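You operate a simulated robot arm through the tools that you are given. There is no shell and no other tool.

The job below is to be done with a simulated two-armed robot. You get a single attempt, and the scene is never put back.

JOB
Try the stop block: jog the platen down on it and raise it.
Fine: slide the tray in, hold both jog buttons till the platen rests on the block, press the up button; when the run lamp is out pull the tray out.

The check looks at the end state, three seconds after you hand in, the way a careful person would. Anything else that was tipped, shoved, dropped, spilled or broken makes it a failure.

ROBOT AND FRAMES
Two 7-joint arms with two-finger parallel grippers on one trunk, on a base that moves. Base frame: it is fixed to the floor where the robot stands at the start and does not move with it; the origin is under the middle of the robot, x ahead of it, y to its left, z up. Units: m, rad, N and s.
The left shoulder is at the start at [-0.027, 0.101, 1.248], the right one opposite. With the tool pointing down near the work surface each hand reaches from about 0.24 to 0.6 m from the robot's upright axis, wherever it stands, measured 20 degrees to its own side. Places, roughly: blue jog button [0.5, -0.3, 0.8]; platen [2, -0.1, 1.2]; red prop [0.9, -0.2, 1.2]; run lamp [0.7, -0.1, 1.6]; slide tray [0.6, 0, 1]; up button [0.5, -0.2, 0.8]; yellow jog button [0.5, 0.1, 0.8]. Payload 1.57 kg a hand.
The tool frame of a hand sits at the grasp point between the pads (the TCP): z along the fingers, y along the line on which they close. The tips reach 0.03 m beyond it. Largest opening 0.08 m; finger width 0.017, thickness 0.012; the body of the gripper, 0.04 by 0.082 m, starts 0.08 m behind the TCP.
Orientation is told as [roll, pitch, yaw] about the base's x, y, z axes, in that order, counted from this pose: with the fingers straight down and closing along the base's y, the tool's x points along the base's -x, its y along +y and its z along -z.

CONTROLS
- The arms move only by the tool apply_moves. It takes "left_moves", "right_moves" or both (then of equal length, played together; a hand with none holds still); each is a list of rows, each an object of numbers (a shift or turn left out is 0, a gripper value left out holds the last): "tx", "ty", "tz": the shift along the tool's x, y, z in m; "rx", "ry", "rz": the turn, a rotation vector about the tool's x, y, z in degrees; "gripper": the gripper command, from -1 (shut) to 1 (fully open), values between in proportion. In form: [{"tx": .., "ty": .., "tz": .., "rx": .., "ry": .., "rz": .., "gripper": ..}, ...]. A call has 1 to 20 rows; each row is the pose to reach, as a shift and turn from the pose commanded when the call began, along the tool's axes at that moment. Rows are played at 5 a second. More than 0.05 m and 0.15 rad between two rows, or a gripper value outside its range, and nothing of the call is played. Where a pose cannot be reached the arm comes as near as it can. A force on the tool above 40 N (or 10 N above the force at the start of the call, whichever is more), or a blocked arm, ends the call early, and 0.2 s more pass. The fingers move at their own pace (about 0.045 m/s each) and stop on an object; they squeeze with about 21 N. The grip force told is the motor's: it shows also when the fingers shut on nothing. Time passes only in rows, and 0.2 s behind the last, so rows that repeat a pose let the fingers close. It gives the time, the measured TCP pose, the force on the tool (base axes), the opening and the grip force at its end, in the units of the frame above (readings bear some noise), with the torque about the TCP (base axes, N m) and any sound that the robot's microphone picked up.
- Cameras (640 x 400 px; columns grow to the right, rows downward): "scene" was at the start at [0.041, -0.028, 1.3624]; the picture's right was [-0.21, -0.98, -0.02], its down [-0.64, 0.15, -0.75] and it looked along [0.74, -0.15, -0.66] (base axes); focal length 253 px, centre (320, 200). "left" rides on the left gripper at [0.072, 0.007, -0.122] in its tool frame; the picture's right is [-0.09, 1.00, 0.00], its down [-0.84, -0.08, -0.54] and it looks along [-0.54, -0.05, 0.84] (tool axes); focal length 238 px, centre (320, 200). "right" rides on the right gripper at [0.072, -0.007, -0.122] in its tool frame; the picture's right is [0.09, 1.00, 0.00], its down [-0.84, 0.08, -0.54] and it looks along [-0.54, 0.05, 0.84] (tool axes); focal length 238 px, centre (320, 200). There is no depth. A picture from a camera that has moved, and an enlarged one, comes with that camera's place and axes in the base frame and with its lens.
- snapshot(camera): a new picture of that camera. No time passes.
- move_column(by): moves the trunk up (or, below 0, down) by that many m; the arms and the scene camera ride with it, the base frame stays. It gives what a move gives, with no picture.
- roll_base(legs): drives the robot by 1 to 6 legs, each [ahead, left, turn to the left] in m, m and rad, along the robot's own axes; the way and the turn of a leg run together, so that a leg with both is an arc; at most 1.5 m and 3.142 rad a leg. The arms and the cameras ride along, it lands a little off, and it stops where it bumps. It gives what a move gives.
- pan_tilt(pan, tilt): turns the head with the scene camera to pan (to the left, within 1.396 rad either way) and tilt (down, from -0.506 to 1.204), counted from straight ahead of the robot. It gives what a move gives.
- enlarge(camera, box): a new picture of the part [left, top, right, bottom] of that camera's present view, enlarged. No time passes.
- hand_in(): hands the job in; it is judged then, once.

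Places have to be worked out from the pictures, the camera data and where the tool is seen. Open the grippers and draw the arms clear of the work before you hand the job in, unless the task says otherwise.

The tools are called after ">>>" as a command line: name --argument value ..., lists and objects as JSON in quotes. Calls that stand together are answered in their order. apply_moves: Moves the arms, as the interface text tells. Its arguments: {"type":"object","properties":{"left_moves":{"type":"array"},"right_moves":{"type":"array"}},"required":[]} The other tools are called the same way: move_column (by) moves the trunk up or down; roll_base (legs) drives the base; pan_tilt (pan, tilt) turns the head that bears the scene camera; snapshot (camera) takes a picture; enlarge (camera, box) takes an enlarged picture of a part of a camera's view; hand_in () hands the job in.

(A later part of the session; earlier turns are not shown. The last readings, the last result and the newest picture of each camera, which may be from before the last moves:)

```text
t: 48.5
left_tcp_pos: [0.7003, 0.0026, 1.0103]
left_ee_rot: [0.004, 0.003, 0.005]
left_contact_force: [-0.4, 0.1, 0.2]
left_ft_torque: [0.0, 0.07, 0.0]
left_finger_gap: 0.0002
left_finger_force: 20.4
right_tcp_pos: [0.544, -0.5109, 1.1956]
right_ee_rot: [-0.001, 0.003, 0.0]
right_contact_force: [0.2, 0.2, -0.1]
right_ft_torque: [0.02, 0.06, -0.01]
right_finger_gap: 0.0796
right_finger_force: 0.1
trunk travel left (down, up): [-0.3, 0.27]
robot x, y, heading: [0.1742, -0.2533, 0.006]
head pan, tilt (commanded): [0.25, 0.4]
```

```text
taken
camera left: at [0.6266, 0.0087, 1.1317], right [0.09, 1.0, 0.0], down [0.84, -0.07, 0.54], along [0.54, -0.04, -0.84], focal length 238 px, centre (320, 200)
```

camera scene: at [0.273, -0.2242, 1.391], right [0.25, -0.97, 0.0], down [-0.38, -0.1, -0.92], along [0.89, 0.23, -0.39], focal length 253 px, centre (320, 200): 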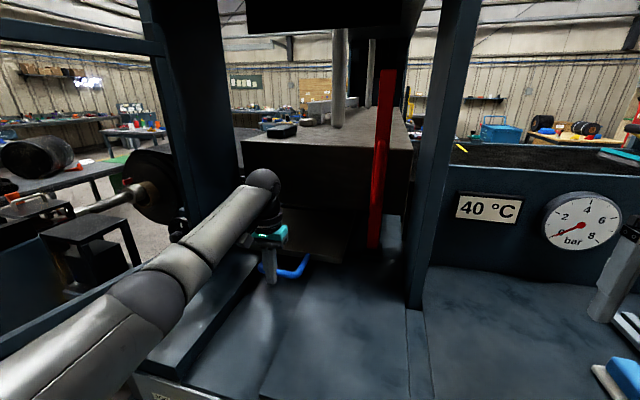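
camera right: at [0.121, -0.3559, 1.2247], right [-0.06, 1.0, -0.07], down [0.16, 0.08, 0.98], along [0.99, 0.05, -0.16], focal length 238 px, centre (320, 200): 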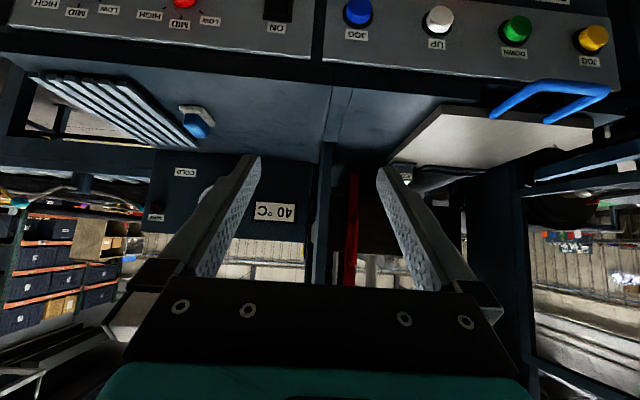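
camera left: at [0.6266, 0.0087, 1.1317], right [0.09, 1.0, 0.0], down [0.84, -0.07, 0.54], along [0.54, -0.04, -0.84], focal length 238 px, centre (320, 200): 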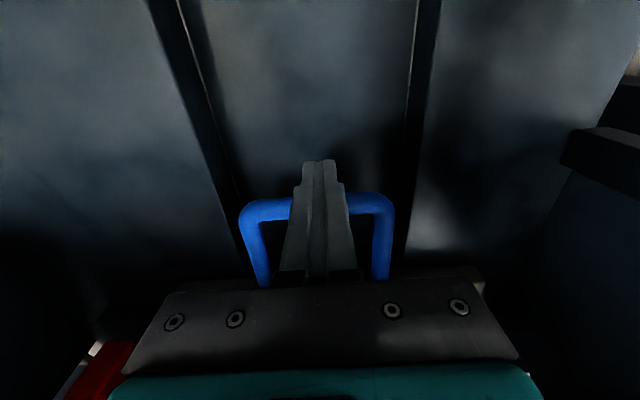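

>>> enlarge --camera "scene" --box '[220, 180, 440, 320]'

>>> enlarge --camera "left" --box '[200, 150, 500, 340]'

```text
2.86 times, centred on (330, 250) of scene
camera zoom: at [0.273, -0.2242, 1.391], right [0.25, -0.97, 0.0], down [-0.38, -0.1, -0.92], along [0.89, 0.23, -0.39], focal length 724 px, centre (291, 57)
```

zoom: 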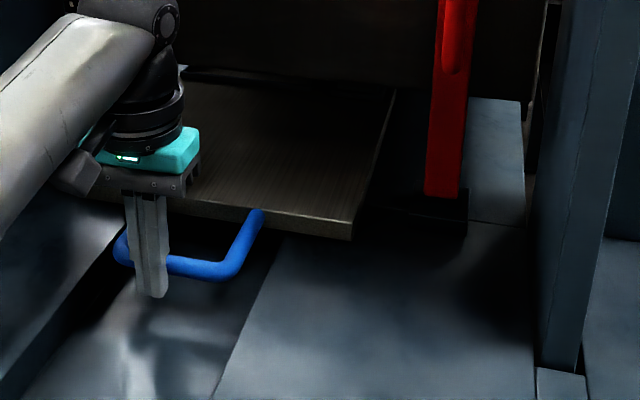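

```text
2.11 times, centred on (350, 245) of left
camera zoom: at [0.6266, 0.0087, 1.1317], right [0.09, 1.0, 0.0], down [0.84, -0.07, 0.54], along [0.54, -0.04, -0.84], focal length 502 px, centre (257, 105)
```

zoom: 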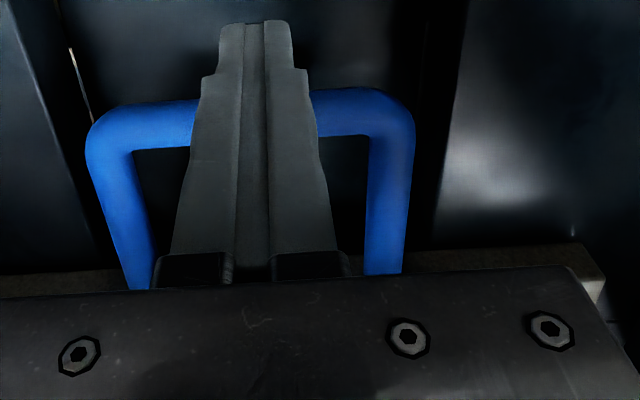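

The tray's front edge is at about x 0.81, with the stop block well under the platen by now, and there is still no end stop. I push on in 0.03 m steps until it stops.

>>> roll_base --legs '[[0.03, 0.0, 0.0]]'

>>> snapshot --camera "left"

>>> enlarge --camera "scene" --box '[220, 180, 440, 320]'

```text
t: 49.4
left_tcp_pos: [0.7292, 0.003, 1.0107]
left_ee_rot: [0.004, 0.001, 0.004]
left_contact_force: [0.3, -1.0, -0.5]
left_ft_torque: [0.01, 0.04, 0.02]
left_finger_gap: 0.0
left_finger_force: 20.7
right_tcp_pos: [0.5723, -0.5112, 1.195]
right_ee_rot: [-0.003, 0.002, -0.001]
right_contact_force: [0.4, -0.9, 0.2]
right_ft_torque: [0.02, 0.01, 0.01]
right_finger_gap: 0.08
right_finger_force: 0.1
trunk travel left (down, up): [-0.3, 0.27]
robot x, y, heading: [0.2009, -0.2514, 0.002]
head pan, tilt (commanded): [0.25, 0.4]
```

```text
taken
camera left: at [0.6553, 0.0089, 1.1317], right [0.09, 1.0, 0.0], down [0.84, -0.07, 0.54], along [0.54, -0.04, -0.84], focal length 238 px, centre (320, 200)
```

left: 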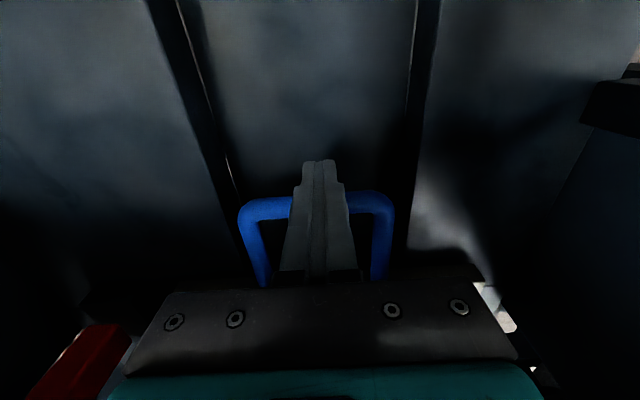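

```text
2.86 times, centred on (330, 250) of scene
camera zoom: at [0.3017, -0.224, 1.391], right [0.25, -0.97, 0.0], down [-0.38, -0.1, -0.92], along [0.89, 0.23, -0.39], focal length 724 px, centre (291, 57)
```

zoom: 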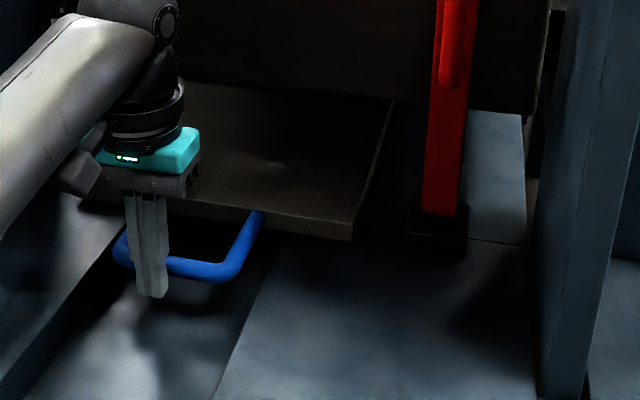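

>>> roll_base --legs '[[0.03, 0.0, 0.0]]'

>>> snapshot --camera "left"

>>> enlarge --camera "scene" --box '[220, 150, 440, 320]'

```text
t: 50.2
left_tcp_pos: [0.7574, 0.0038, 1.0109]
left_ee_rot: [0.005, 0.001, 0.006]
left_contact_force: [0.8, -0.2, -0.5]
left_ft_torque: [0.0, 0.03, -0.02]
left_finger_gap: 0.0
left_finger_force: 21.5
right_tcp_pos: [0.6028, -0.51, 1.1958]
right_ee_rot: [-0.002, 0.002, 0.001]
right_contact_force: [0.1, -0.3, -0.4]
right_ft_torque: [0.01, 0.01, 0.01]
right_finger_gap: 0.08
right_finger_force: 0.2
trunk travel left (down, up): [-0.3, 0.27]
robot x, y, heading: [0.228, -0.2518, 0.003]
head pan, tilt (commanded): [0.25, 0.4]
```

```text
taken
camera left: at [0.6852, 0.0093, 1.1316], right [0.09, 1.0, 0.0], down [0.84, -0.07, 0.54], along [0.54, -0.04, -0.84], focal length 238 px, centre (320, 200)
```

left: 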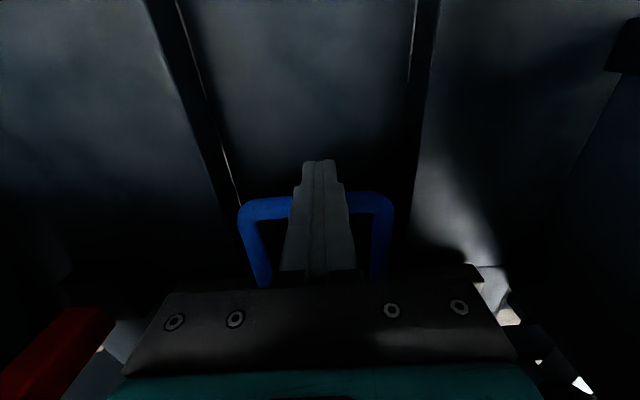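

```text
2.35 times, centred on (330, 235) of scene
camera zoom: at [0.3317, -0.2238, 1.391], right [0.25, -0.97, 0.0], down [-0.38, -0.1, -0.92], along [0.89, 0.23, -0.39], focal length 596 px, centre (296, 118)
```

zoom: 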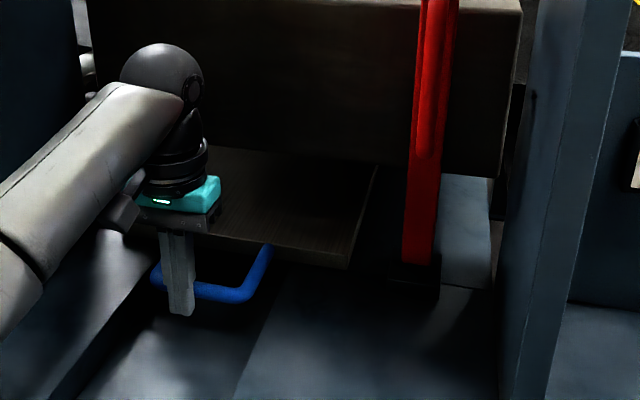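

The tray now covers the lower bed almost exactly (its front edge is at x 0.87, where the bed begins). I feel for the end stop with small arm steps of 1 cm.

>>> apply_moves --left_moves '[{"tx": -0.008}, {"tx": -0.016}, {"tx": -0.024}]'

>>> snapshot --camera "left"

>>> enlarge --camera "scene" --box '[220, 150, 440, 320]'

```text
t: 51.0
left_tcp_pos: [0.7822, 0.0038, 1.011]
left_ee_rot: [0.003, -0.001, 0.006]
left_contact_force: [-1.4, -1.2, -0.5]
left_ft_torque: [-0.04, 0.08, 0.02]
left_finger_gap: 0.0002
left_finger_force: 21.2
right_tcp_pos: [0.6014, -0.5111, 1.1962]
right_ee_rot: [-0.002, 0.002, 0.0]
right_contact_force: [0.1, 0.0, -1.0]
right_ft_torque: [-0.02, 0.0, 0.0]
right_finger_gap: 0.0801
right_finger_force: 0.1
trunk travel left (down, up): [-0.3, 0.27]
robot x, y, heading: [0.2306, -0.2513, 0.011]
head pan, tilt (commanded): [0.25, 0.4]
```

```text
taken
camera left: at [0.7087, 0.0099, 1.1321], right [0.09, 1.0, 0.0], down [0.84, -0.07, 0.54], along [0.54, -0.04, -0.84], focal length 238 px, centre (320, 200)
```

left: 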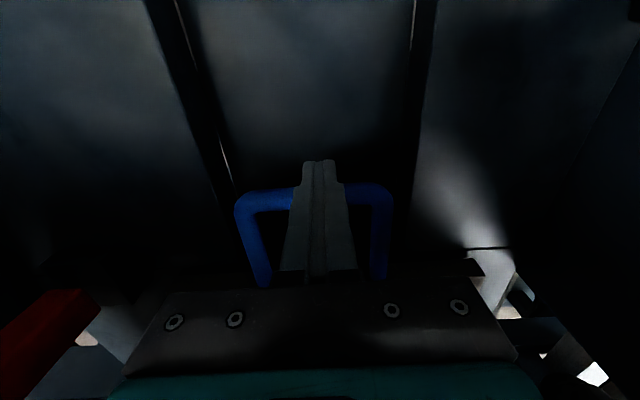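

```text
2.35 times, centred on (330, 235) of scene
camera zoom: at [0.3301, -0.2239, 1.3911], right [0.25, -0.97, 0.0], down [-0.38, -0.1, -0.92], along [0.89, 0.23, -0.39], focal length 596 px, centre (296, 118)
```

zoom: 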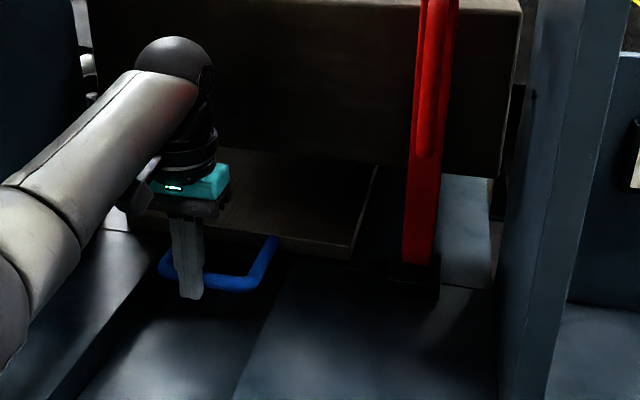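

>>> roll_base --legs '[[0.03, 0.0, 0.0]]'

>>> enlarge --camera "scene" --box '[220, 150, 440, 320]'

>>> snapshot --camera "scene"

```text
t: 51.8
left_tcp_pos: [0.7869, 0.0043, 1.0103]
left_ee_rot: [0.001, 0.047, 0.008]
left_contact_force: [-9.1, -2.1, 2.7]
left_ft_torque: [-0.09, 0.14, 0.01]
left_finger_gap: 0.0
left_finger_force: 21.6
right_tcp_pos: [0.6169, -0.5095, 1.1959]
right_ee_rot: [0.0, -0.001, 0.001]
right_contact_force: [-0.6, -0.7, 0.3]
right_ft_torque: [0.01, 0.01, 0.03]
right_finger_gap: 0.08
right_finger_force: 0.0
trunk travel left (down, up): [-0.3, 0.27]
robot x, y, heading: [0.2458, -0.2487, 0.009]
head pan, tilt (commanded): [0.25, 0.4]
stopped in leg 1: the force on the tool passed its limit at 64 N (the readings are from after the stop); the commanded pose is now the measured one
```

```text
2.35 times, centred on (330, 235) of scene
camera zoom: at [0.3453, -0.2237, 1.3912], right [0.26, -0.97, 0.0], down [-0.38, -0.1, -0.92], along [0.89, 0.24, -0.39], focal length 596 px, centre (296, 118)
```

zoom: 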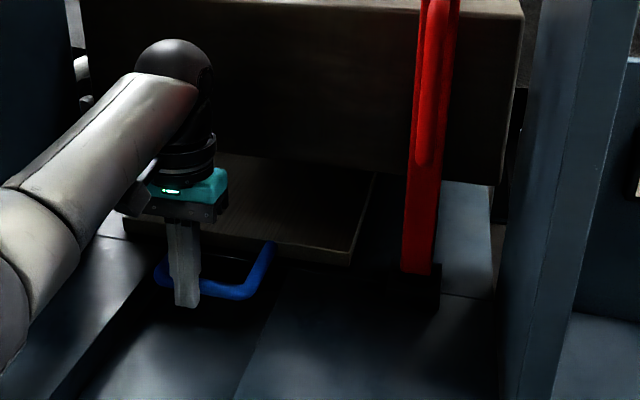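

```text
taken
camera scene: at [0.3453, -0.2237, 1.3912], right [0.26, -0.97, 0.0], down [-0.38, -0.1, -0.92], along [0.89, 0.24, -0.39], focal length 253 px, centre (320, 200)
```

scene: 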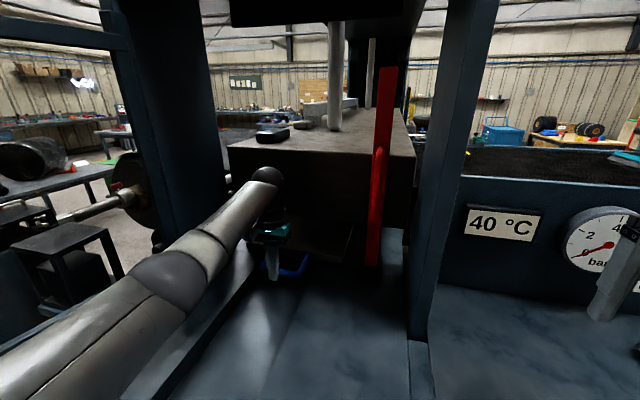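

The tray has met its end stop (travel about 0.40 m, bar at x 0.80). I ease the hand back off the bar and raise it, then drive the base back.

>>> apply_moves --left_moves '[{"tx": 0.015}, {"tx": 0.03}, {"tx": 0.03, "tz": -0.02}, {"tx": 0.03, "tz": -0.04}, {"tx": 0.03, "tz": -0.055}]'

>>> roll_base --legs '[[-0.2, 0.0, 0.0], [-0.17, 0.0, 0.0]]'

>>> snapshot --camera "scene"

```text
t: 53.0
left_tcp_pos: [0.7612, 0.0055, 1.063]
left_ee_rot: [0.005, 0.042, 0.007]
left_contact_force: [0.3, -0.4, -0.4]
left_ft_torque: [0.01, -0.01, -0.01]
left_finger_gap: 0.0001
left_finger_force: 20.9
right_tcp_pos: [0.6178, -0.5086, 1.1958]
right_ee_rot: [-0.001, 0.0, 0.002]
right_contact_force: [-0.3, 0.0, -0.2]
right_ft_torque: [0.0, -0.01, -0.01]
right_finger_gap: 0.08
right_finger_force: 0.0
trunk travel left (down, up): [-0.3, 0.27]
robot x, y, heading: [0.2479, -0.2541, 0.01]
head pan, tilt (commanded): [0.25, 0.4]
```

```text
t: 55.7
left_tcp_pos: [0.3868, 0.004, 1.0633]
left_ee_rot: [0.002, 0.042, 0.012]
left_contact_force: [-0.2, -0.1, 0.9]
left_ft_torque: [0.03, 0.01, -0.02]
left_finger_gap: 0.0
left_finger_force: 20.8
right_tcp_pos: [0.245, -0.5135, 1.197]
right_ee_rot: [-0.002, -0.001, 0.006]
right_contact_force: [1.1, 0.3, 0.1]
right_ft_torque: [0.01, -0.01, -0.01]
right_finger_gap: 0.08
right_finger_force: 0.1
trunk travel left (down, up): [-0.3, 0.27]
robot x, y, heading: [-0.1281, -0.2549, 0.016]
head pan, tilt (commanded): [0.25, 0.4]
```

```text
taken
camera scene: at [-0.0271, -0.228, 1.3912], right [0.26, -0.97, 0.0], down [-0.38, -0.1, -0.92], along [0.89, 0.24, -0.39], focal length 253 px, centre (320, 200)
```

scene: 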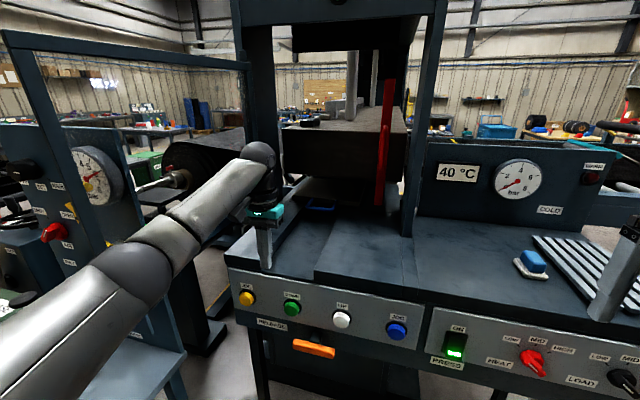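

The tray is in and the hand is out. The guard post is near the elbow's way to the left, so I back off further, then shift left to stand between the two jog buttons.

>>> roll_base --legs '[[-0.12, 0.0, -0.014], [0.0, 0.135, 0.0]]'

>>> pan_tilt --pan 0.0 --tilt 0.5

>>> snapshot --camera "scene"

```text
t: 57.9
left_tcp_pos: [0.2732, 0.1329, 1.063]
left_ee_rot: [0.004, 0.044, -0.001]
left_contact_force: [-0.4, -0.3, -0.6]
left_ft_torque: [-0.02, -0.03, -0.02]
left_finger_gap: 0.0001
left_finger_force: 21.3
right_tcp_pos: [0.1242, -0.3826, 1.1954]
right_ee_rot: [-0.001, 0.0, -0.009]
right_contact_force: [0.3, 0.1, -0.3]
right_ft_torque: [-0.05, 0.02, 0.02]
right_finger_gap: 0.08
right_finger_force: 0.1
trunk travel left (down, up): [-0.3, 0.27]
robot x, y, heading: [-0.2448, -0.1209, 0.004]
head pan, tilt (commanded): [0.25, 0.4]
```

```text
t: 58.6
left_tcp_pos: [0.2723, 0.1319, 1.0628]
left_ee_rot: [0.003, 0.041, -0.001]
left_contact_force: [0.5, 0.8, 0.0]
left_ft_torque: [-0.03, 0.0, 0.0]
left_finger_gap: 0.0002
left_finger_force: 21.0
right_tcp_pos: [0.1235, -0.384, 1.1956]
right_ee_rot: [-0.003, 0.0, -0.007]
right_contact_force: [-0.4, -0.3, 1.1]
right_ft_torque: [0.01, -0.01, 0.01]
right_finger_gap: 0.0801
right_finger_force: 0.0
trunk travel left (down, up): [-0.3, 0.27]
robot x, y, heading: [-0.2441, -0.1194, 0.002]
head pan, tilt (commanded): [0.0, 0.499]
```

```text
taken
camera scene: at [-0.1437, -0.1178, 1.382], right [0.0, -1.0, 0.0], down [-0.48, 0.0, -0.88], along [0.88, 0.0, -0.48], focal length 253 px, centre (320, 200)
```

scene: 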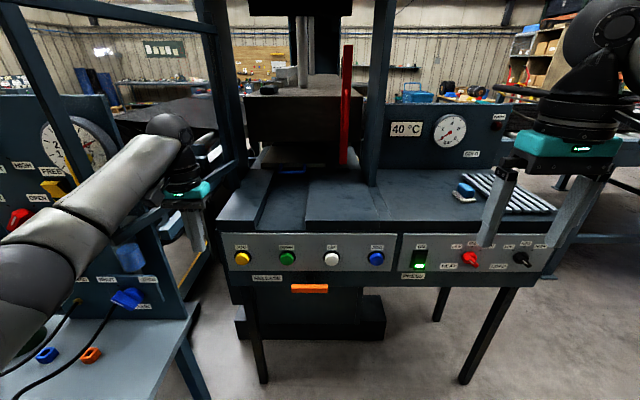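

The robot stands at about [-0.244, -0.12], free on both sides. I bring both hands to the pressing pose: fingers shut, pitched about 46° forward, at button height and in line with yellow and blue, still well short of the panel.

>>> apply_moves --left_moves '[{"tx": -0.002, "ty": -0.001, "tz": 0.02, "ry": -4.8, "gripper": -1}, {"tx": -0.0045, "ty": -0.002, "tz": 0.041, "ry": -9.6, "gripper": -1}, {"tx": -0.0067, "ty": -0.003, "tz": 0.061, "ry": -14.5, "gripper": -1}, {"tx": -0.009, "ty": -0.004, "tz": 0.082, "ry": -19.3, "gripper": -1}, {"tx": -0.011, "ty": -0.0045, "tz": 0.102, "ry": -24.1, "gripper": -1}, {"tx": -0.0134, "ty": -0.0054, "tz": 0.1225, "ry": -28.9, "gripper": -1}, {"tx": -0.0156, "ty": -0.0063, "tz": 0.143, "ry": -33.7, "gripper": -1}, {"tx": -0.0178, "ty": -0.0072, "tz": 0.163, "ry": -38.6, "gripper": -1}, {"tx": -0.02, "ty": -0.0081, "tz": 0.184, "ry": -43.4, "gripper": -1}, {"tx": -0.0223, "ty": -0.009, "tz": 0.2042, "ry": -48.2, "gripper": -1}]' --right_moves '[{"tx": -0.016, "ty": 0.009, "tz": 0.034, "ry": -4.6, "gripper": -1}, {"tx": -0.0325, "ty": 0.018, "tz": 0.0675, "ry": -9.2, "gripper": -1}, {"tx": -0.0488, "ty": 0.027, "tz": 0.101, "ry": -13.7, "gripper": -1}, {"tx": -0.065, "ty": 0.0364, "tz": 0.135, "ry": -18.3, "gripper": -1}, {"tx": -0.081, "ty": 0.0455, "tz": 0.169, "ry": -22.9, "gripper": -1}, {"tx": -0.0975, "ty": 0.0546, "tz": 0.2026, "ry": -27.5, "gripper": -1}, {"tx": -0.1138, "ty": 0.0637, "tz": 0.2363, "ry": -32.1, "gripper": -1}, {"tx": -0.13, "ty": 0.0728, "tz": 0.27, "ry": -36.6, "gripper": -1}, {"tx": -0.146, "ty": 0.082, "tz": 0.304, "ry": -41.2, "gripper": -1}, {"tx": -0.1625, "ty": 0.091, "tz": 0.3376, "ry": -45.8, "gripper": -1}]'

>>> snapshot --camera "scene"

>>> snapshot --camera "left"

>>> snapshot --camera "right"

```text
t: 60.8
left_tcp_pos: [0.2858, 0.1238, 0.8597]
left_ee_rot: [0.003, -0.8, -0.003]
left_contact_force: [-0.6, 0.1, 0.2]
left_ft_torque: [0.0, -0.01, 0.0]
left_finger_gap: 0.0
left_finger_force: 21.2
right_tcp_pos: [0.2874, -0.2946, 0.8665]
right_ee_rot: [0.005, -0.79, -0.003]
right_contact_force: [-0.3, 0.8, -0.6]
right_ft_torque: [0.02, -0.03, -0.04]
right_finger_gap: 0.0001
right_finger_force: 21.1
right hand out of reach, approached as far as the arm can: row 10
trunk travel left (down, up): [-0.3, 0.27]
robot x, y, heading: [-0.2457, -0.1191, -0.002]
head pan, tilt (commanded): [0.0, 0.499]
```

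```text
taken
camera scene: at [-0.1427, -0.1175, 1.3819], right [0.0, -1.0, 0.0], down [-0.48, 0.0, -0.88], along [0.88, 0.0, -0.48], focal length 253 px, centre (320, 200)
```

scene: 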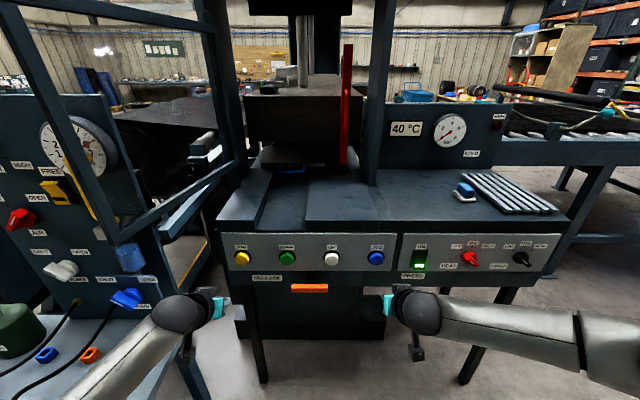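

```text
taken
camera left: at [0.1473, 0.1309, 0.8916], right [0.07, 1.0, 0.07], down [0.19, -0.08, 0.98], along [0.98, -0.05, -0.2], focal length 238 px, centre (320, 200)
```

left: 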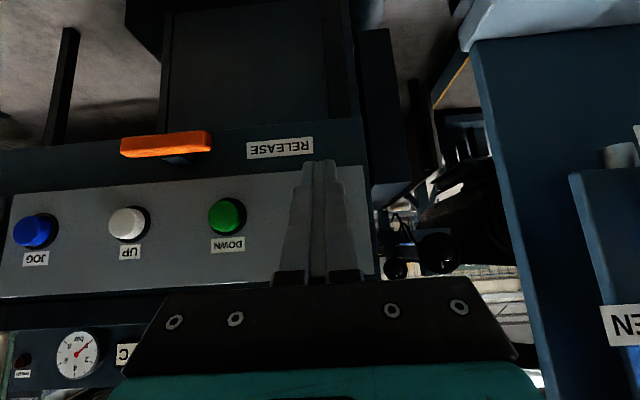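

```text
taken
camera right: at [0.1503, -0.3012, 0.9004], right [-0.07, 1.0, -0.06], down [0.2, 0.07, 0.98], along [0.98, 0.05, -0.21], focal length 238 px, centre (320, 200)
```

right: 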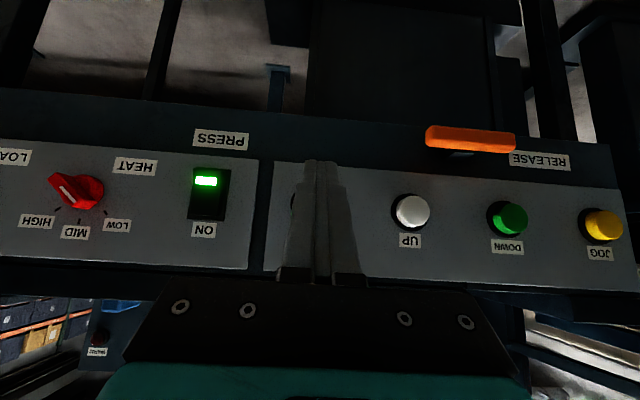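

The button centres come out at z 0.840, cap faces near x 0.452. The right hand was at its limit with that pitch, so I relax it to about 37° and trim both hands in height.

>>> apply_moves --left_moves '[{"tx": 0.0017, "tz": 0.0016}, {"tx": 0.0034, "tz": 0.0033}]' --right_moves '[{"tx": 0.0026, "ty": 0.0005, "tz": 0.0026, "ry": 4}, {"tx": 0.0053, "ty": 0.001, "tz": 0.0053, "ry": 8}]'

>>> pan_tilt --pan 0.5 --tilt 0.9

>>> snapshot --camera "scene"

```text
t: 61.4
left_tcp_pos: [0.2871, 0.123, 0.8551]
left_ee_rot: [0.002, -0.797, -0.006]
left_contact_force: [-0.2, -0.2, -0.4]
left_ft_torque: [0.0, 0.01, -0.03]
left_finger_gap: 0.0
left_finger_force: 20.3
right_tcp_pos: [0.2876, -0.2951, 0.8569]
right_ee_rot: [-0.003, -0.658, -0.006]
right_contact_force: [0.6, -1.0, -0.6]
right_ft_torque: [0.04, -0.03, 0.01]
right_finger_gap: 0.0
right_finger_force: 21.4
trunk travel left (down, up): [-0.3, 0.27]
robot x, y, heading: [-0.243, -0.118, 0.003]
head pan, tilt (commanded): [0.0, 0.499]
```

```text
t: 62.4
left_tcp_pos: [0.2866, 0.1227, 0.8548]
left_ee_rot: [0.004, -0.797, -0.004]
left_contact_force: [-0.4, -0.2, 0.4]
left_ft_torque: [-0.01, -0.02, -0.05]
left_finger_gap: 0.0001
left_finger_force: 21.4
right_tcp_pos: [0.2874, -0.2951, 0.8579]
right_ee_rot: [-0.002, -0.66, -0.006]
right_contact_force: [0.4, 0.0, -0.3]
right_ft_torque: [0.01, 0.0, -0.01]
right_finger_gap: 0.0
right_finger_force: 21.2
trunk travel left (down, up): [-0.3, 0.27]
robot x, y, heading: [-0.2492, -0.1195, 0.001]
head pan, tilt (commanded): [0.499, 0.901]
```

```text
taken
camera scene: at [-0.1683, -0.0819, 1.3482], right [0.48, -0.88, 0.0], down [-0.69, -0.37, -0.62], along [0.55, 0.3, -0.78], focal length 253 px, centre (320, 200)
```

scene: 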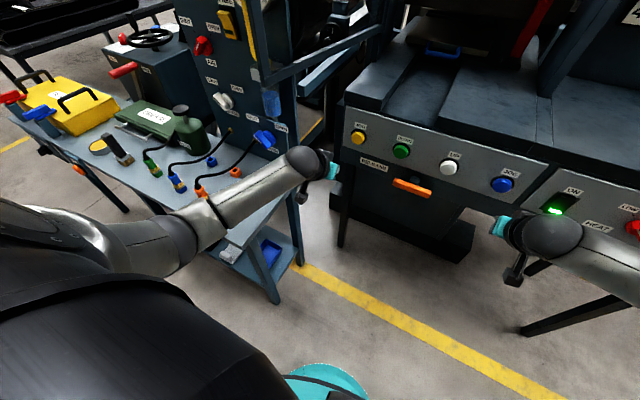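

The left forearm is clear of the valve bench and its hoses. I drive forward 0.11 m to bring both fingertips to a couple of centimetres before the buttons.

>>> roll_base --legs '[[0.11, 0.0, 0.0]]'

>>> snapshot --camera "left"

>>> snapshot --camera "right"

>>> snapshot --camera "scene"

```text
t: 63.6
left_tcp_pos: [0.3958, 0.1232, 0.8553]
left_ee_rot: [0.003, -0.798, -0.001]
left_contact_force: [0.0, -0.6, -0.6]
left_ft_torque: [-0.01, 0.0, 0.01]
left_finger_gap: 0.0
left_finger_force: 20.9
right_tcp_pos: [0.3981, -0.2934, 0.8565]
right_ee_rot: [-0.003, -0.658, -0.003]
right_contact_force: [0.8, -0.2, 0.0]
right_ft_torque: [0.0, 0.03, 0.01]
right_finger_gap: 0.0001
right_finger_force: 21.1
trunk travel left (down, up): [-0.3, 0.27]
robot x, y, heading: [-0.1375, -0.1208, -0.003]
head pan, tilt (commanded): [0.499, 0.901]
```

```text
taken
camera left: at [0.2572, 0.1313, 0.8877], right [0.06, 1.0, 0.07], down [0.2, -0.08, 0.98], along [0.98, -0.05, -0.2], focal length 238 px, centre (320, 200)
```

left: 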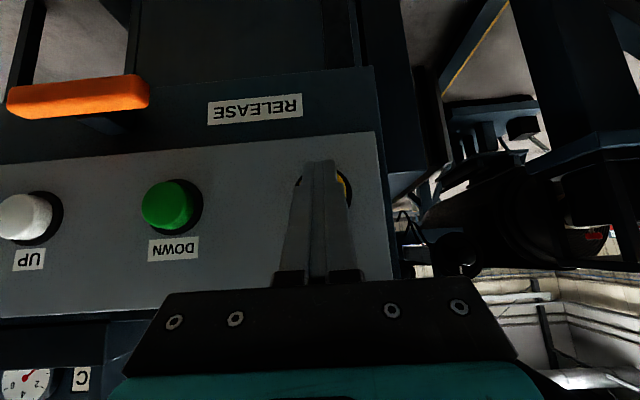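

```text
taken
camera right: at [0.267, -0.2996, 0.9098], right [-0.07, 1.0, -0.06], down [0.33, 0.08, 0.94], along [0.94, 0.05, -0.33], focal length 238 px, centre (320, 200)
```

right: 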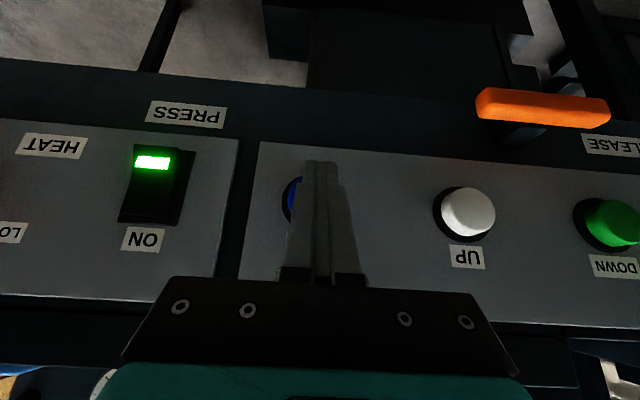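

```text
taken
camera scene: at [-0.0573, -0.0815, 1.348], right [0.48, -0.88, 0.0], down [-0.69, -0.38, -0.62], along [0.54, 0.3, -0.78], focal length 253 px, centre (320, 200)
```

scene: 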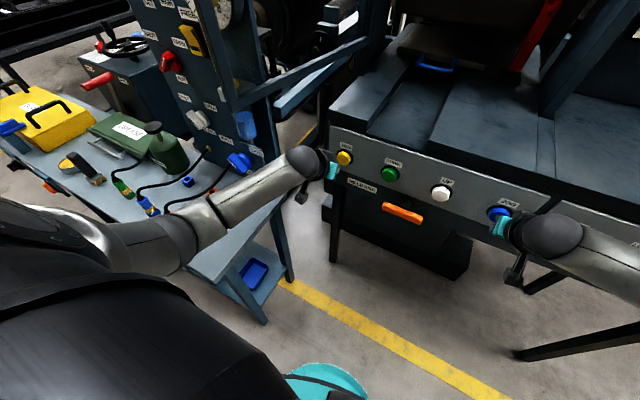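

Both fingertips are centred on yellow and blue with about 3 cm to go. I point the head at the platen, block and run lamp first so I can watch them while pressing.

>>> pan_tilt --pan 0.0 --tilt 0.15

>>> snapshot --camera "scene"

>>> enlarge --camera "scene" --box '[220, 180, 420, 330]'

```text
t: 64.7
left_tcp_pos: [0.3954, 0.1242, 0.8545]
left_ee_rot: [0.002, -0.797, -0.003]
left_contact_force: [0.4, -1.1, 0.3]
left_ft_torque: [-0.01, -0.01, 0.03]
left_finger_gap: 0.0
left_finger_force: 20.8
right_tcp_pos: [0.3976, -0.2929, 0.8575]
right_ee_rot: [-0.002, -0.659, -0.004]
right_contact_force: [0.7, -0.3, -0.6]
right_ft_torque: [0.03, 0.02, -0.02]
right_finger_gap: 0.0001
right_finger_force: 21.2
trunk travel left (down, up): [-0.3, 0.27]
robot x, y, heading: [-0.137, -0.1212, -0.003]
head pan, tilt (commanded): [0.0, 0.15]
```

```text
taken
camera scene: at [-0.0317, -0.1175, 1.4143], right [0.0, -1.0, 0.0], down [-0.15, 0.0, -0.99], along [0.99, 0.0, -0.15], focal length 253 px, centre (320, 200)
```

scene: 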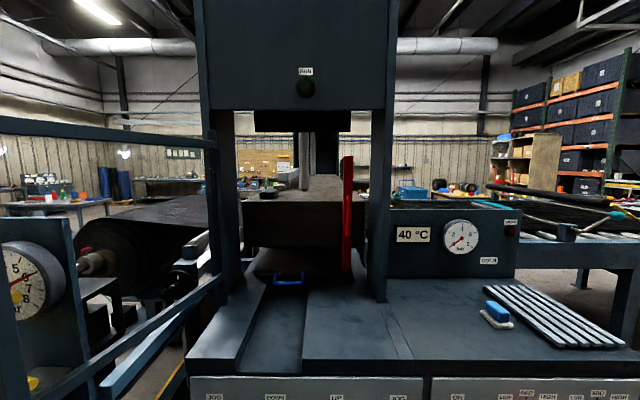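

```text
2.67 times, centred on (320, 255) of scene
camera zoom: at [-0.0317, -0.1175, 1.4143], right [0.0, -1.0, 0.0], down [-0.15, 0.0, -0.99], along [0.99, 0.0, -0.15], focal length 675 px, centre (320, 53)
```

zoom: 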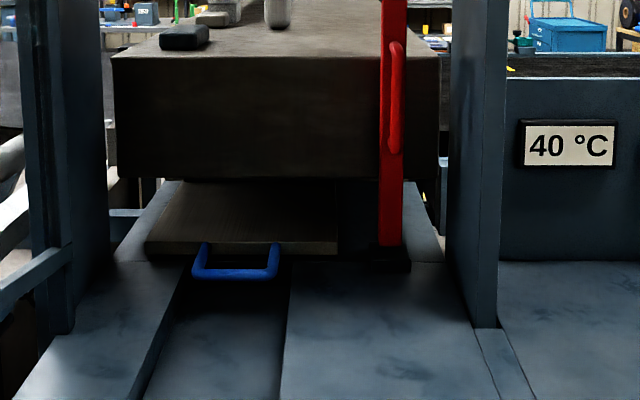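

The view shows platen underside, prop clear in front, and the RUN lamp dark. Now I press both jog buttons together, moving both hands forward in step.

>>> apply_moves --left_moves '[{"tx": -0.0084, "tz": 0.0086}, {"tx": -0.0168, "tz": 0.0172}, {"tx": -0.0223, "tz": 0.0229}, {"tx": -0.0251, "tz": 0.0258}]' --right_moves '[{"tx": -0.0095, "tz": 0.0073}, {"tx": -0.019, "tz": 0.0147}, {"tx": -0.0253, "tz": 0.0196}, {"tx": -0.0285, "tz": 0.022}]'

>>> snapshot --camera "scene"

>>> snapshot --camera "left"

>>> snapshot --camera "right"

```text
t: 65.7
left_tcp_pos: [0.431, 0.1241, 0.8551]
left_ee_rot: [0.004, -0.798, -0.003]
left_contact_force: [-1.4, 0.5, 0.3]
left_ft_torque: [-0.03, 0.05, 0.01]
left_finger_gap: 0.0002
left_finger_force: 20.6
right_tcp_pos: [0.4326, -0.2937, 0.8574]
right_ee_rot: [-0.002, -0.657, -0.003]
right_contact_force: [-3.7, 0.5, -1.8]
right_ft_torque: [-0.05, 0.13, -0.01]
right_finger_gap: 0.0
right_finger_force: 20.8
trunk travel left (down, up): [-0.3, 0.27]
robot x, y, heading: [-0.134, -0.119, -0.0]
head pan, tilt (commanded): [0.0, 0.15]
heard: click, click
```

```text
taken
camera scene: at [-0.0324, -0.1176, 1.4144], right [0.0, -1.0, 0.0], down [-0.15, 0.0, -0.99], along [0.99, 0.0, -0.15], focal length 253 px, centre (320, 200)
```

scene: 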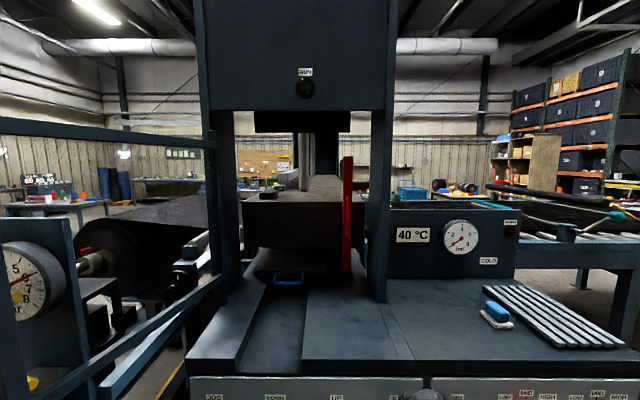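

```text
taken
camera left: at [0.2918, 0.1306, 0.888], right [0.06, 1.0, 0.07], down [0.2, -0.08, 0.98], along [0.98, -0.05, -0.2], focal length 238 px, centre (320, 200)
```

left: 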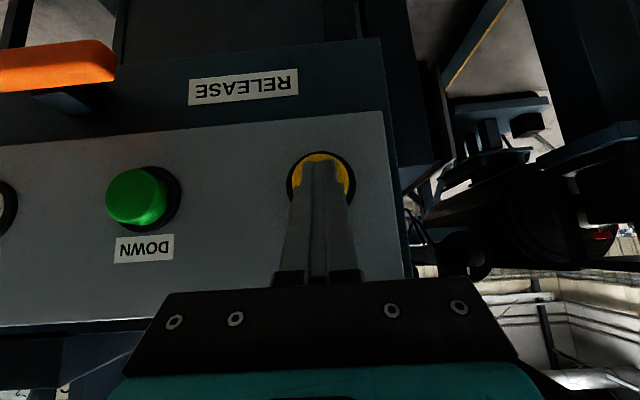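

```text
taken
camera right: at [0.3021, -0.3004, 0.9102], right [-0.07, 1.0, -0.06], down [0.33, 0.08, 0.94], along [0.94, 0.04, -0.34], focal length 238 px, centre (320, 200)
```

right: 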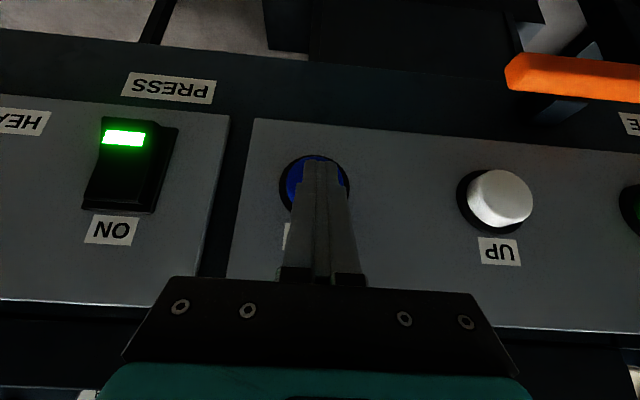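

Two clicks: both buttons are pressed. I press 2 mm deeper for safety, hold for about a second and then look at the platen.

>>> apply_moves --left_moves '[{"tx": -0.0014, "tz": 0.0014}, {"tx": -0.0014, "tz": 0.0014}, {"tx": -0.0014, "tz": 0.0014}]' --right_moves '[{"tx": -0.0008, "tz": 0.0006}, {"tx": -0.0008, "tz": 0.0006}, {"tx": -0.0008, "tz": 0.0006}]'

>>> enlarge --camera "scene" --box '[220, 60, 420, 300]'

>>> enlarge --camera "scene" --box '[220, 180, 420, 330]'

```text
t: 66.5
left_tcp_pos: [0.4321, 0.1244, 0.8555]
left_ee_rot: [0.005, -0.798, -0.004]
left_contact_force: [-3.8, 1.8, -0.8]
left_ft_torque: [0.03, 0.07, 0.04]
left_finger_gap: 0.0002
left_finger_force: 20.7
right_tcp_pos: [0.4348, -0.2931, 0.8578]
right_ee_rot: [-0.002, -0.659, -0.005]
right_contact_force: [-4.0, -1.3, -1.4]
right_ft_torque: [-0.03, 0.12, -0.08]
right_finger_gap: 0.0002
right_finger_force: 21.3
trunk travel left (down, up): [-0.3, 0.27]
robot x, y, heading: [-0.1349, -0.1231, 0.002]
head pan, tilt (commanded): [0.0, 0.15]
```

```text
1.67 times, centred on (320, 180) of scene
camera zoom: at [-0.0325, -0.1177, 1.4144], right [0.0, -1.0, 0.0], down [-0.15, 0.0, -0.99], along [0.99, 0.0, -0.15], focal length 422 px, centre (320, 233)
```

zoom: 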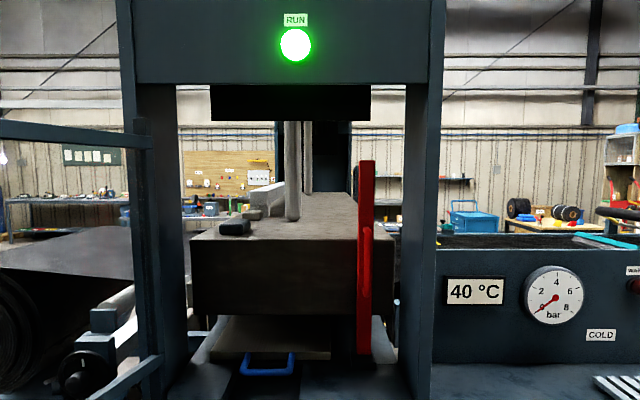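

```text
2.67 times, centred on (320, 255) of scene
camera zoom: at [-0.0325, -0.1177, 1.4144], right [0.0, -1.0, 0.0], down [-0.15, 0.0, -0.99], along [0.99, 0.0, -0.15], focal length 675 px, centre (320, 53)
```

zoom: 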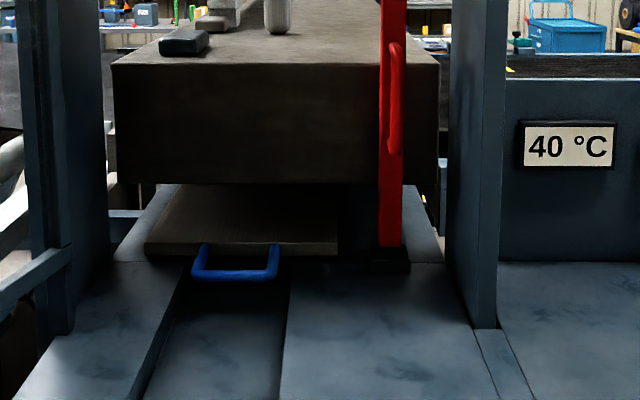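

The RUN lamp is lit and the platen has come down about 1 cm. I keep holding for another second.

>>> apply_moves --left_moves '[{"tx": 0}, {"tx": 0}, {"tx": 0}, {"tx": 0}]' --right_moves '[{"tx": 0}, {"tx": 0}, {"tx": 0}, {"tx": 0}]'

>>> enlarge --camera "scene" --box '[220, 180, 420, 330]'

>>> enlarge --camera "scene" --box '[420, 200, 520, 270]'

```text
t: 67.5
left_tcp_pos: [0.4335, 0.1231, 0.8559]
left_ee_rot: [0.004, -0.798, -0.004]
left_contact_force: [-3.3, 0.7, -1.4]
left_ft_torque: [0.03, 0.1, 0.03]
left_finger_gap: 0.0001
left_finger_force: 21.0
right_tcp_pos: [0.4353, -0.2931, 0.8582]
right_ee_rot: [-0.002, -0.66, -0.004]
right_contact_force: [-5.5, -2.6, -1.4]
right_ft_torque: [-0.06, 0.11, -0.02]
right_finger_gap: 0.0002
right_finger_force: 20.9
trunk travel left (down, up): [-0.3, 0.27]
robot x, y, heading: [-0.1342, -0.1197, 0.001]
head pan, tilt (commanded): [0.0, 0.15]
```

```text
2.67 times, centred on (320, 255) of scene
camera zoom: at [-0.0325, -0.1176, 1.4144], right [0.0, -1.0, 0.0], down [-0.15, 0.0, -0.99], along [0.99, 0.0, -0.15], focal length 675 px, centre (320, 53)
```

zoom: 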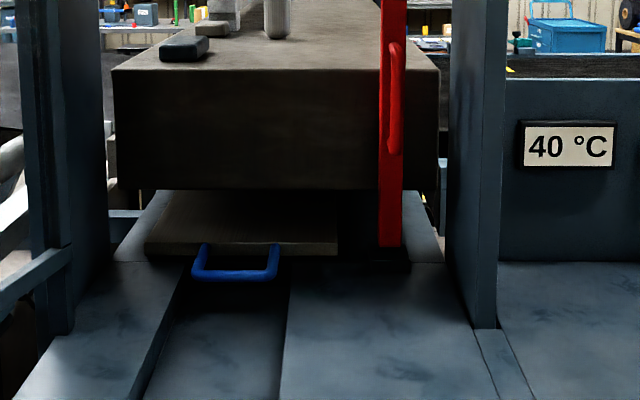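

```text
5.71 times, centred on (470, 235) of scene
camera zoom: at [-0.0325, -0.1176, 1.4144], right [0.0, -1.0, 0.0], down [-0.15, 0.0, -0.99], along [0.99, 0.0, -0.15], focal length 1447 px, centre (-537, 0)
```

zoom: 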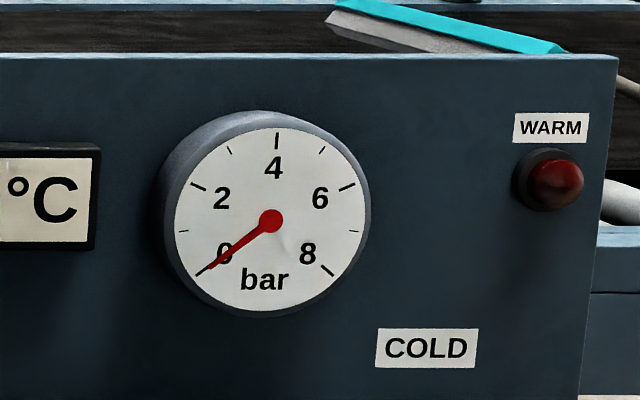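

The platen bottom is at about z 1.056, gauge at 0 bar; about 1–1.5 cm remain to the block. I hold one second more.

>>> apply_moves --left_moves '[{"tx": 0}, {"tx": 0}, {"tx": 0}, {"tx": 0}]' --right_moves '[{"tx": 0}, {"tx": 0}, {"tx": 0}, {"tx": 0}]'

>>> enlarge --camera "scene" --box '[220, 180, 420, 330]'

>>> enlarge --camera "scene" --box '[420, 200, 520, 270]'

```text
t: 68.5
left_tcp_pos: [0.4329, 0.1241, 0.8564]
left_ee_rot: [0.004, -0.798, -0.004]
left_contact_force: [-3.0, -0.1, -2.2]
left_ft_torque: [0.0, 0.08, -0.01]
left_finger_gap: 0.0001
left_finger_force: 21.8
right_tcp_pos: [0.4352, -0.2926, 0.8578]
right_ee_rot: [-0.002, -0.659, -0.003]
right_contact_force: [-4.3, -0.6, -1.1]
right_ft_torque: [-0.03, 0.15, -0.06]
right_finger_gap: 0.0
right_finger_force: 21.4
trunk travel left (down, up): [-0.3, 0.27]
robot x, y, heading: [-0.1327, -0.121, -0.0]
head pan, tilt (commanded): [0.0, 0.15]
```

```text
2.67 times, centred on (320, 255) of scene
camera zoom: at [-0.0325, -0.1176, 1.4144], right [0.0, -1.0, 0.0], down [-0.15, 0.0, -0.99], along [0.99, 0.0, -0.15], focal length 675 px, centre (320, 53)
```

zoom: 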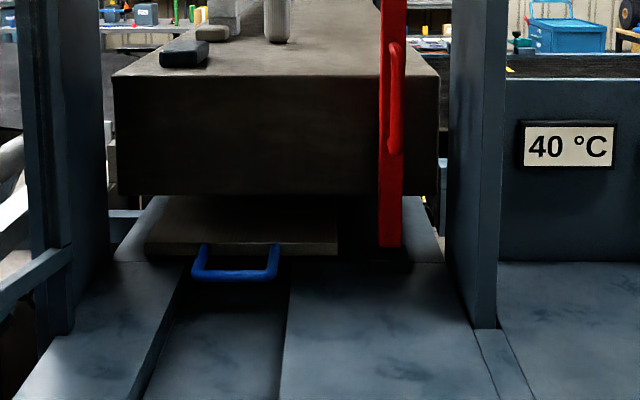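

```text
5.71 times, centred on (470, 235) of scene
camera zoom: at [-0.0325, -0.1176, 1.4144], right [0.0, -1.0, 0.0], down [-0.15, 0.0, -0.99], along [0.99, 0.0, -0.15], focal length 1447 px, centre (-537, 0)
```

zoom: 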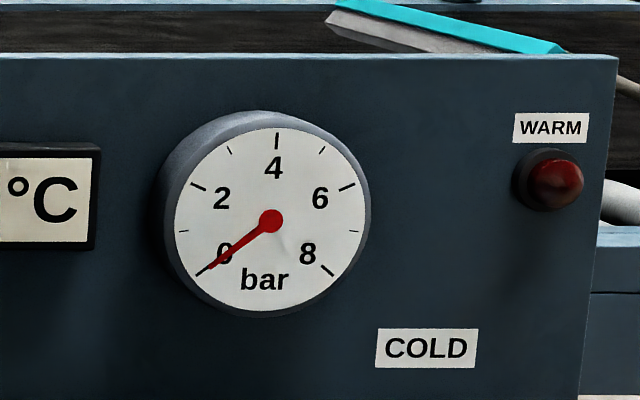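

>>> apply_moves --left_moves '[{"tx": 0}, {"tx": 0}, {"tx": 0}]' --right_moves '[{"tx": 0}, {"tx": 0}, {"tx": 0}]'

>>> enlarge --camera "scene" --box '[220, 180, 420, 330]'

>>> enlarge --camera "scene" --box '[420, 200, 520, 270]'

```text
t: 69.3
left_tcp_pos: [0.4332, 0.1232, 0.8551]
left_ee_rot: [0.003, -0.798, -0.003]
left_contact_force: [-3.2, -0.6, -1.3]
left_ft_torque: [-0.01, 0.08, 0.01]
left_finger_gap: 0.0
left_finger_force: 20.8
right_tcp_pos: [0.435, -0.293, 0.8578]
right_ee_rot: [-0.003, -0.659, -0.002]
right_contact_force: [-4.7, -1.6, -0.3]
right_ft_torque: [0.01, 0.14, -0.03]
right_finger_gap: 0.0
right_finger_force: 21.1
trunk travel left (down, up): [-0.3, 0.27]
robot x, y, heading: [-0.1376, -0.1178, 0.003]
head pan, tilt (commanded): [0.0, 0.15]
```

```text
2.67 times, centred on (320, 255) of scene
camera zoom: at [-0.0325, -0.1176, 1.4144], right [0.0, -1.0, 0.0], down [-0.15, 0.0, -0.99], along [0.99, 0.0, -0.15], focal length 675 px, centre (320, 53)
```

zoom: 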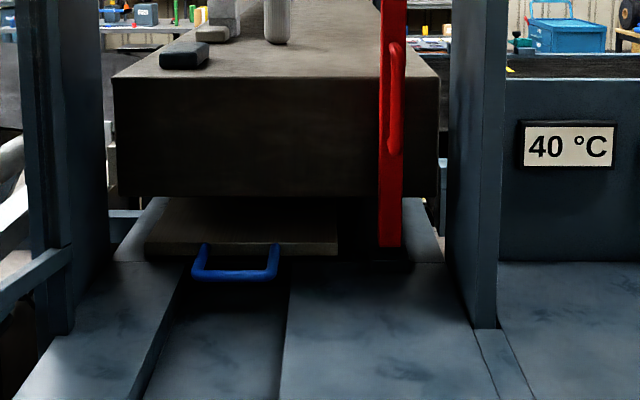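

```text
5.71 times, centred on (470, 235) of scene
camera zoom: at [-0.0325, -0.1176, 1.4144], right [0.0, -1.0, 0.0], down [-0.15, 0.0, -0.99], along [0.99, 0.0, -0.15], focal length 1447 px, centre (-537, 0)
```

zoom: 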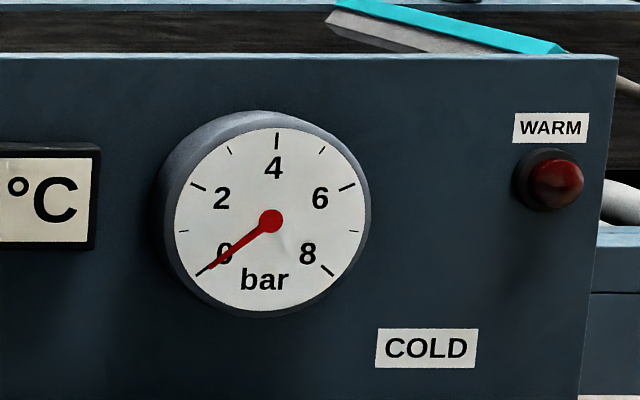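

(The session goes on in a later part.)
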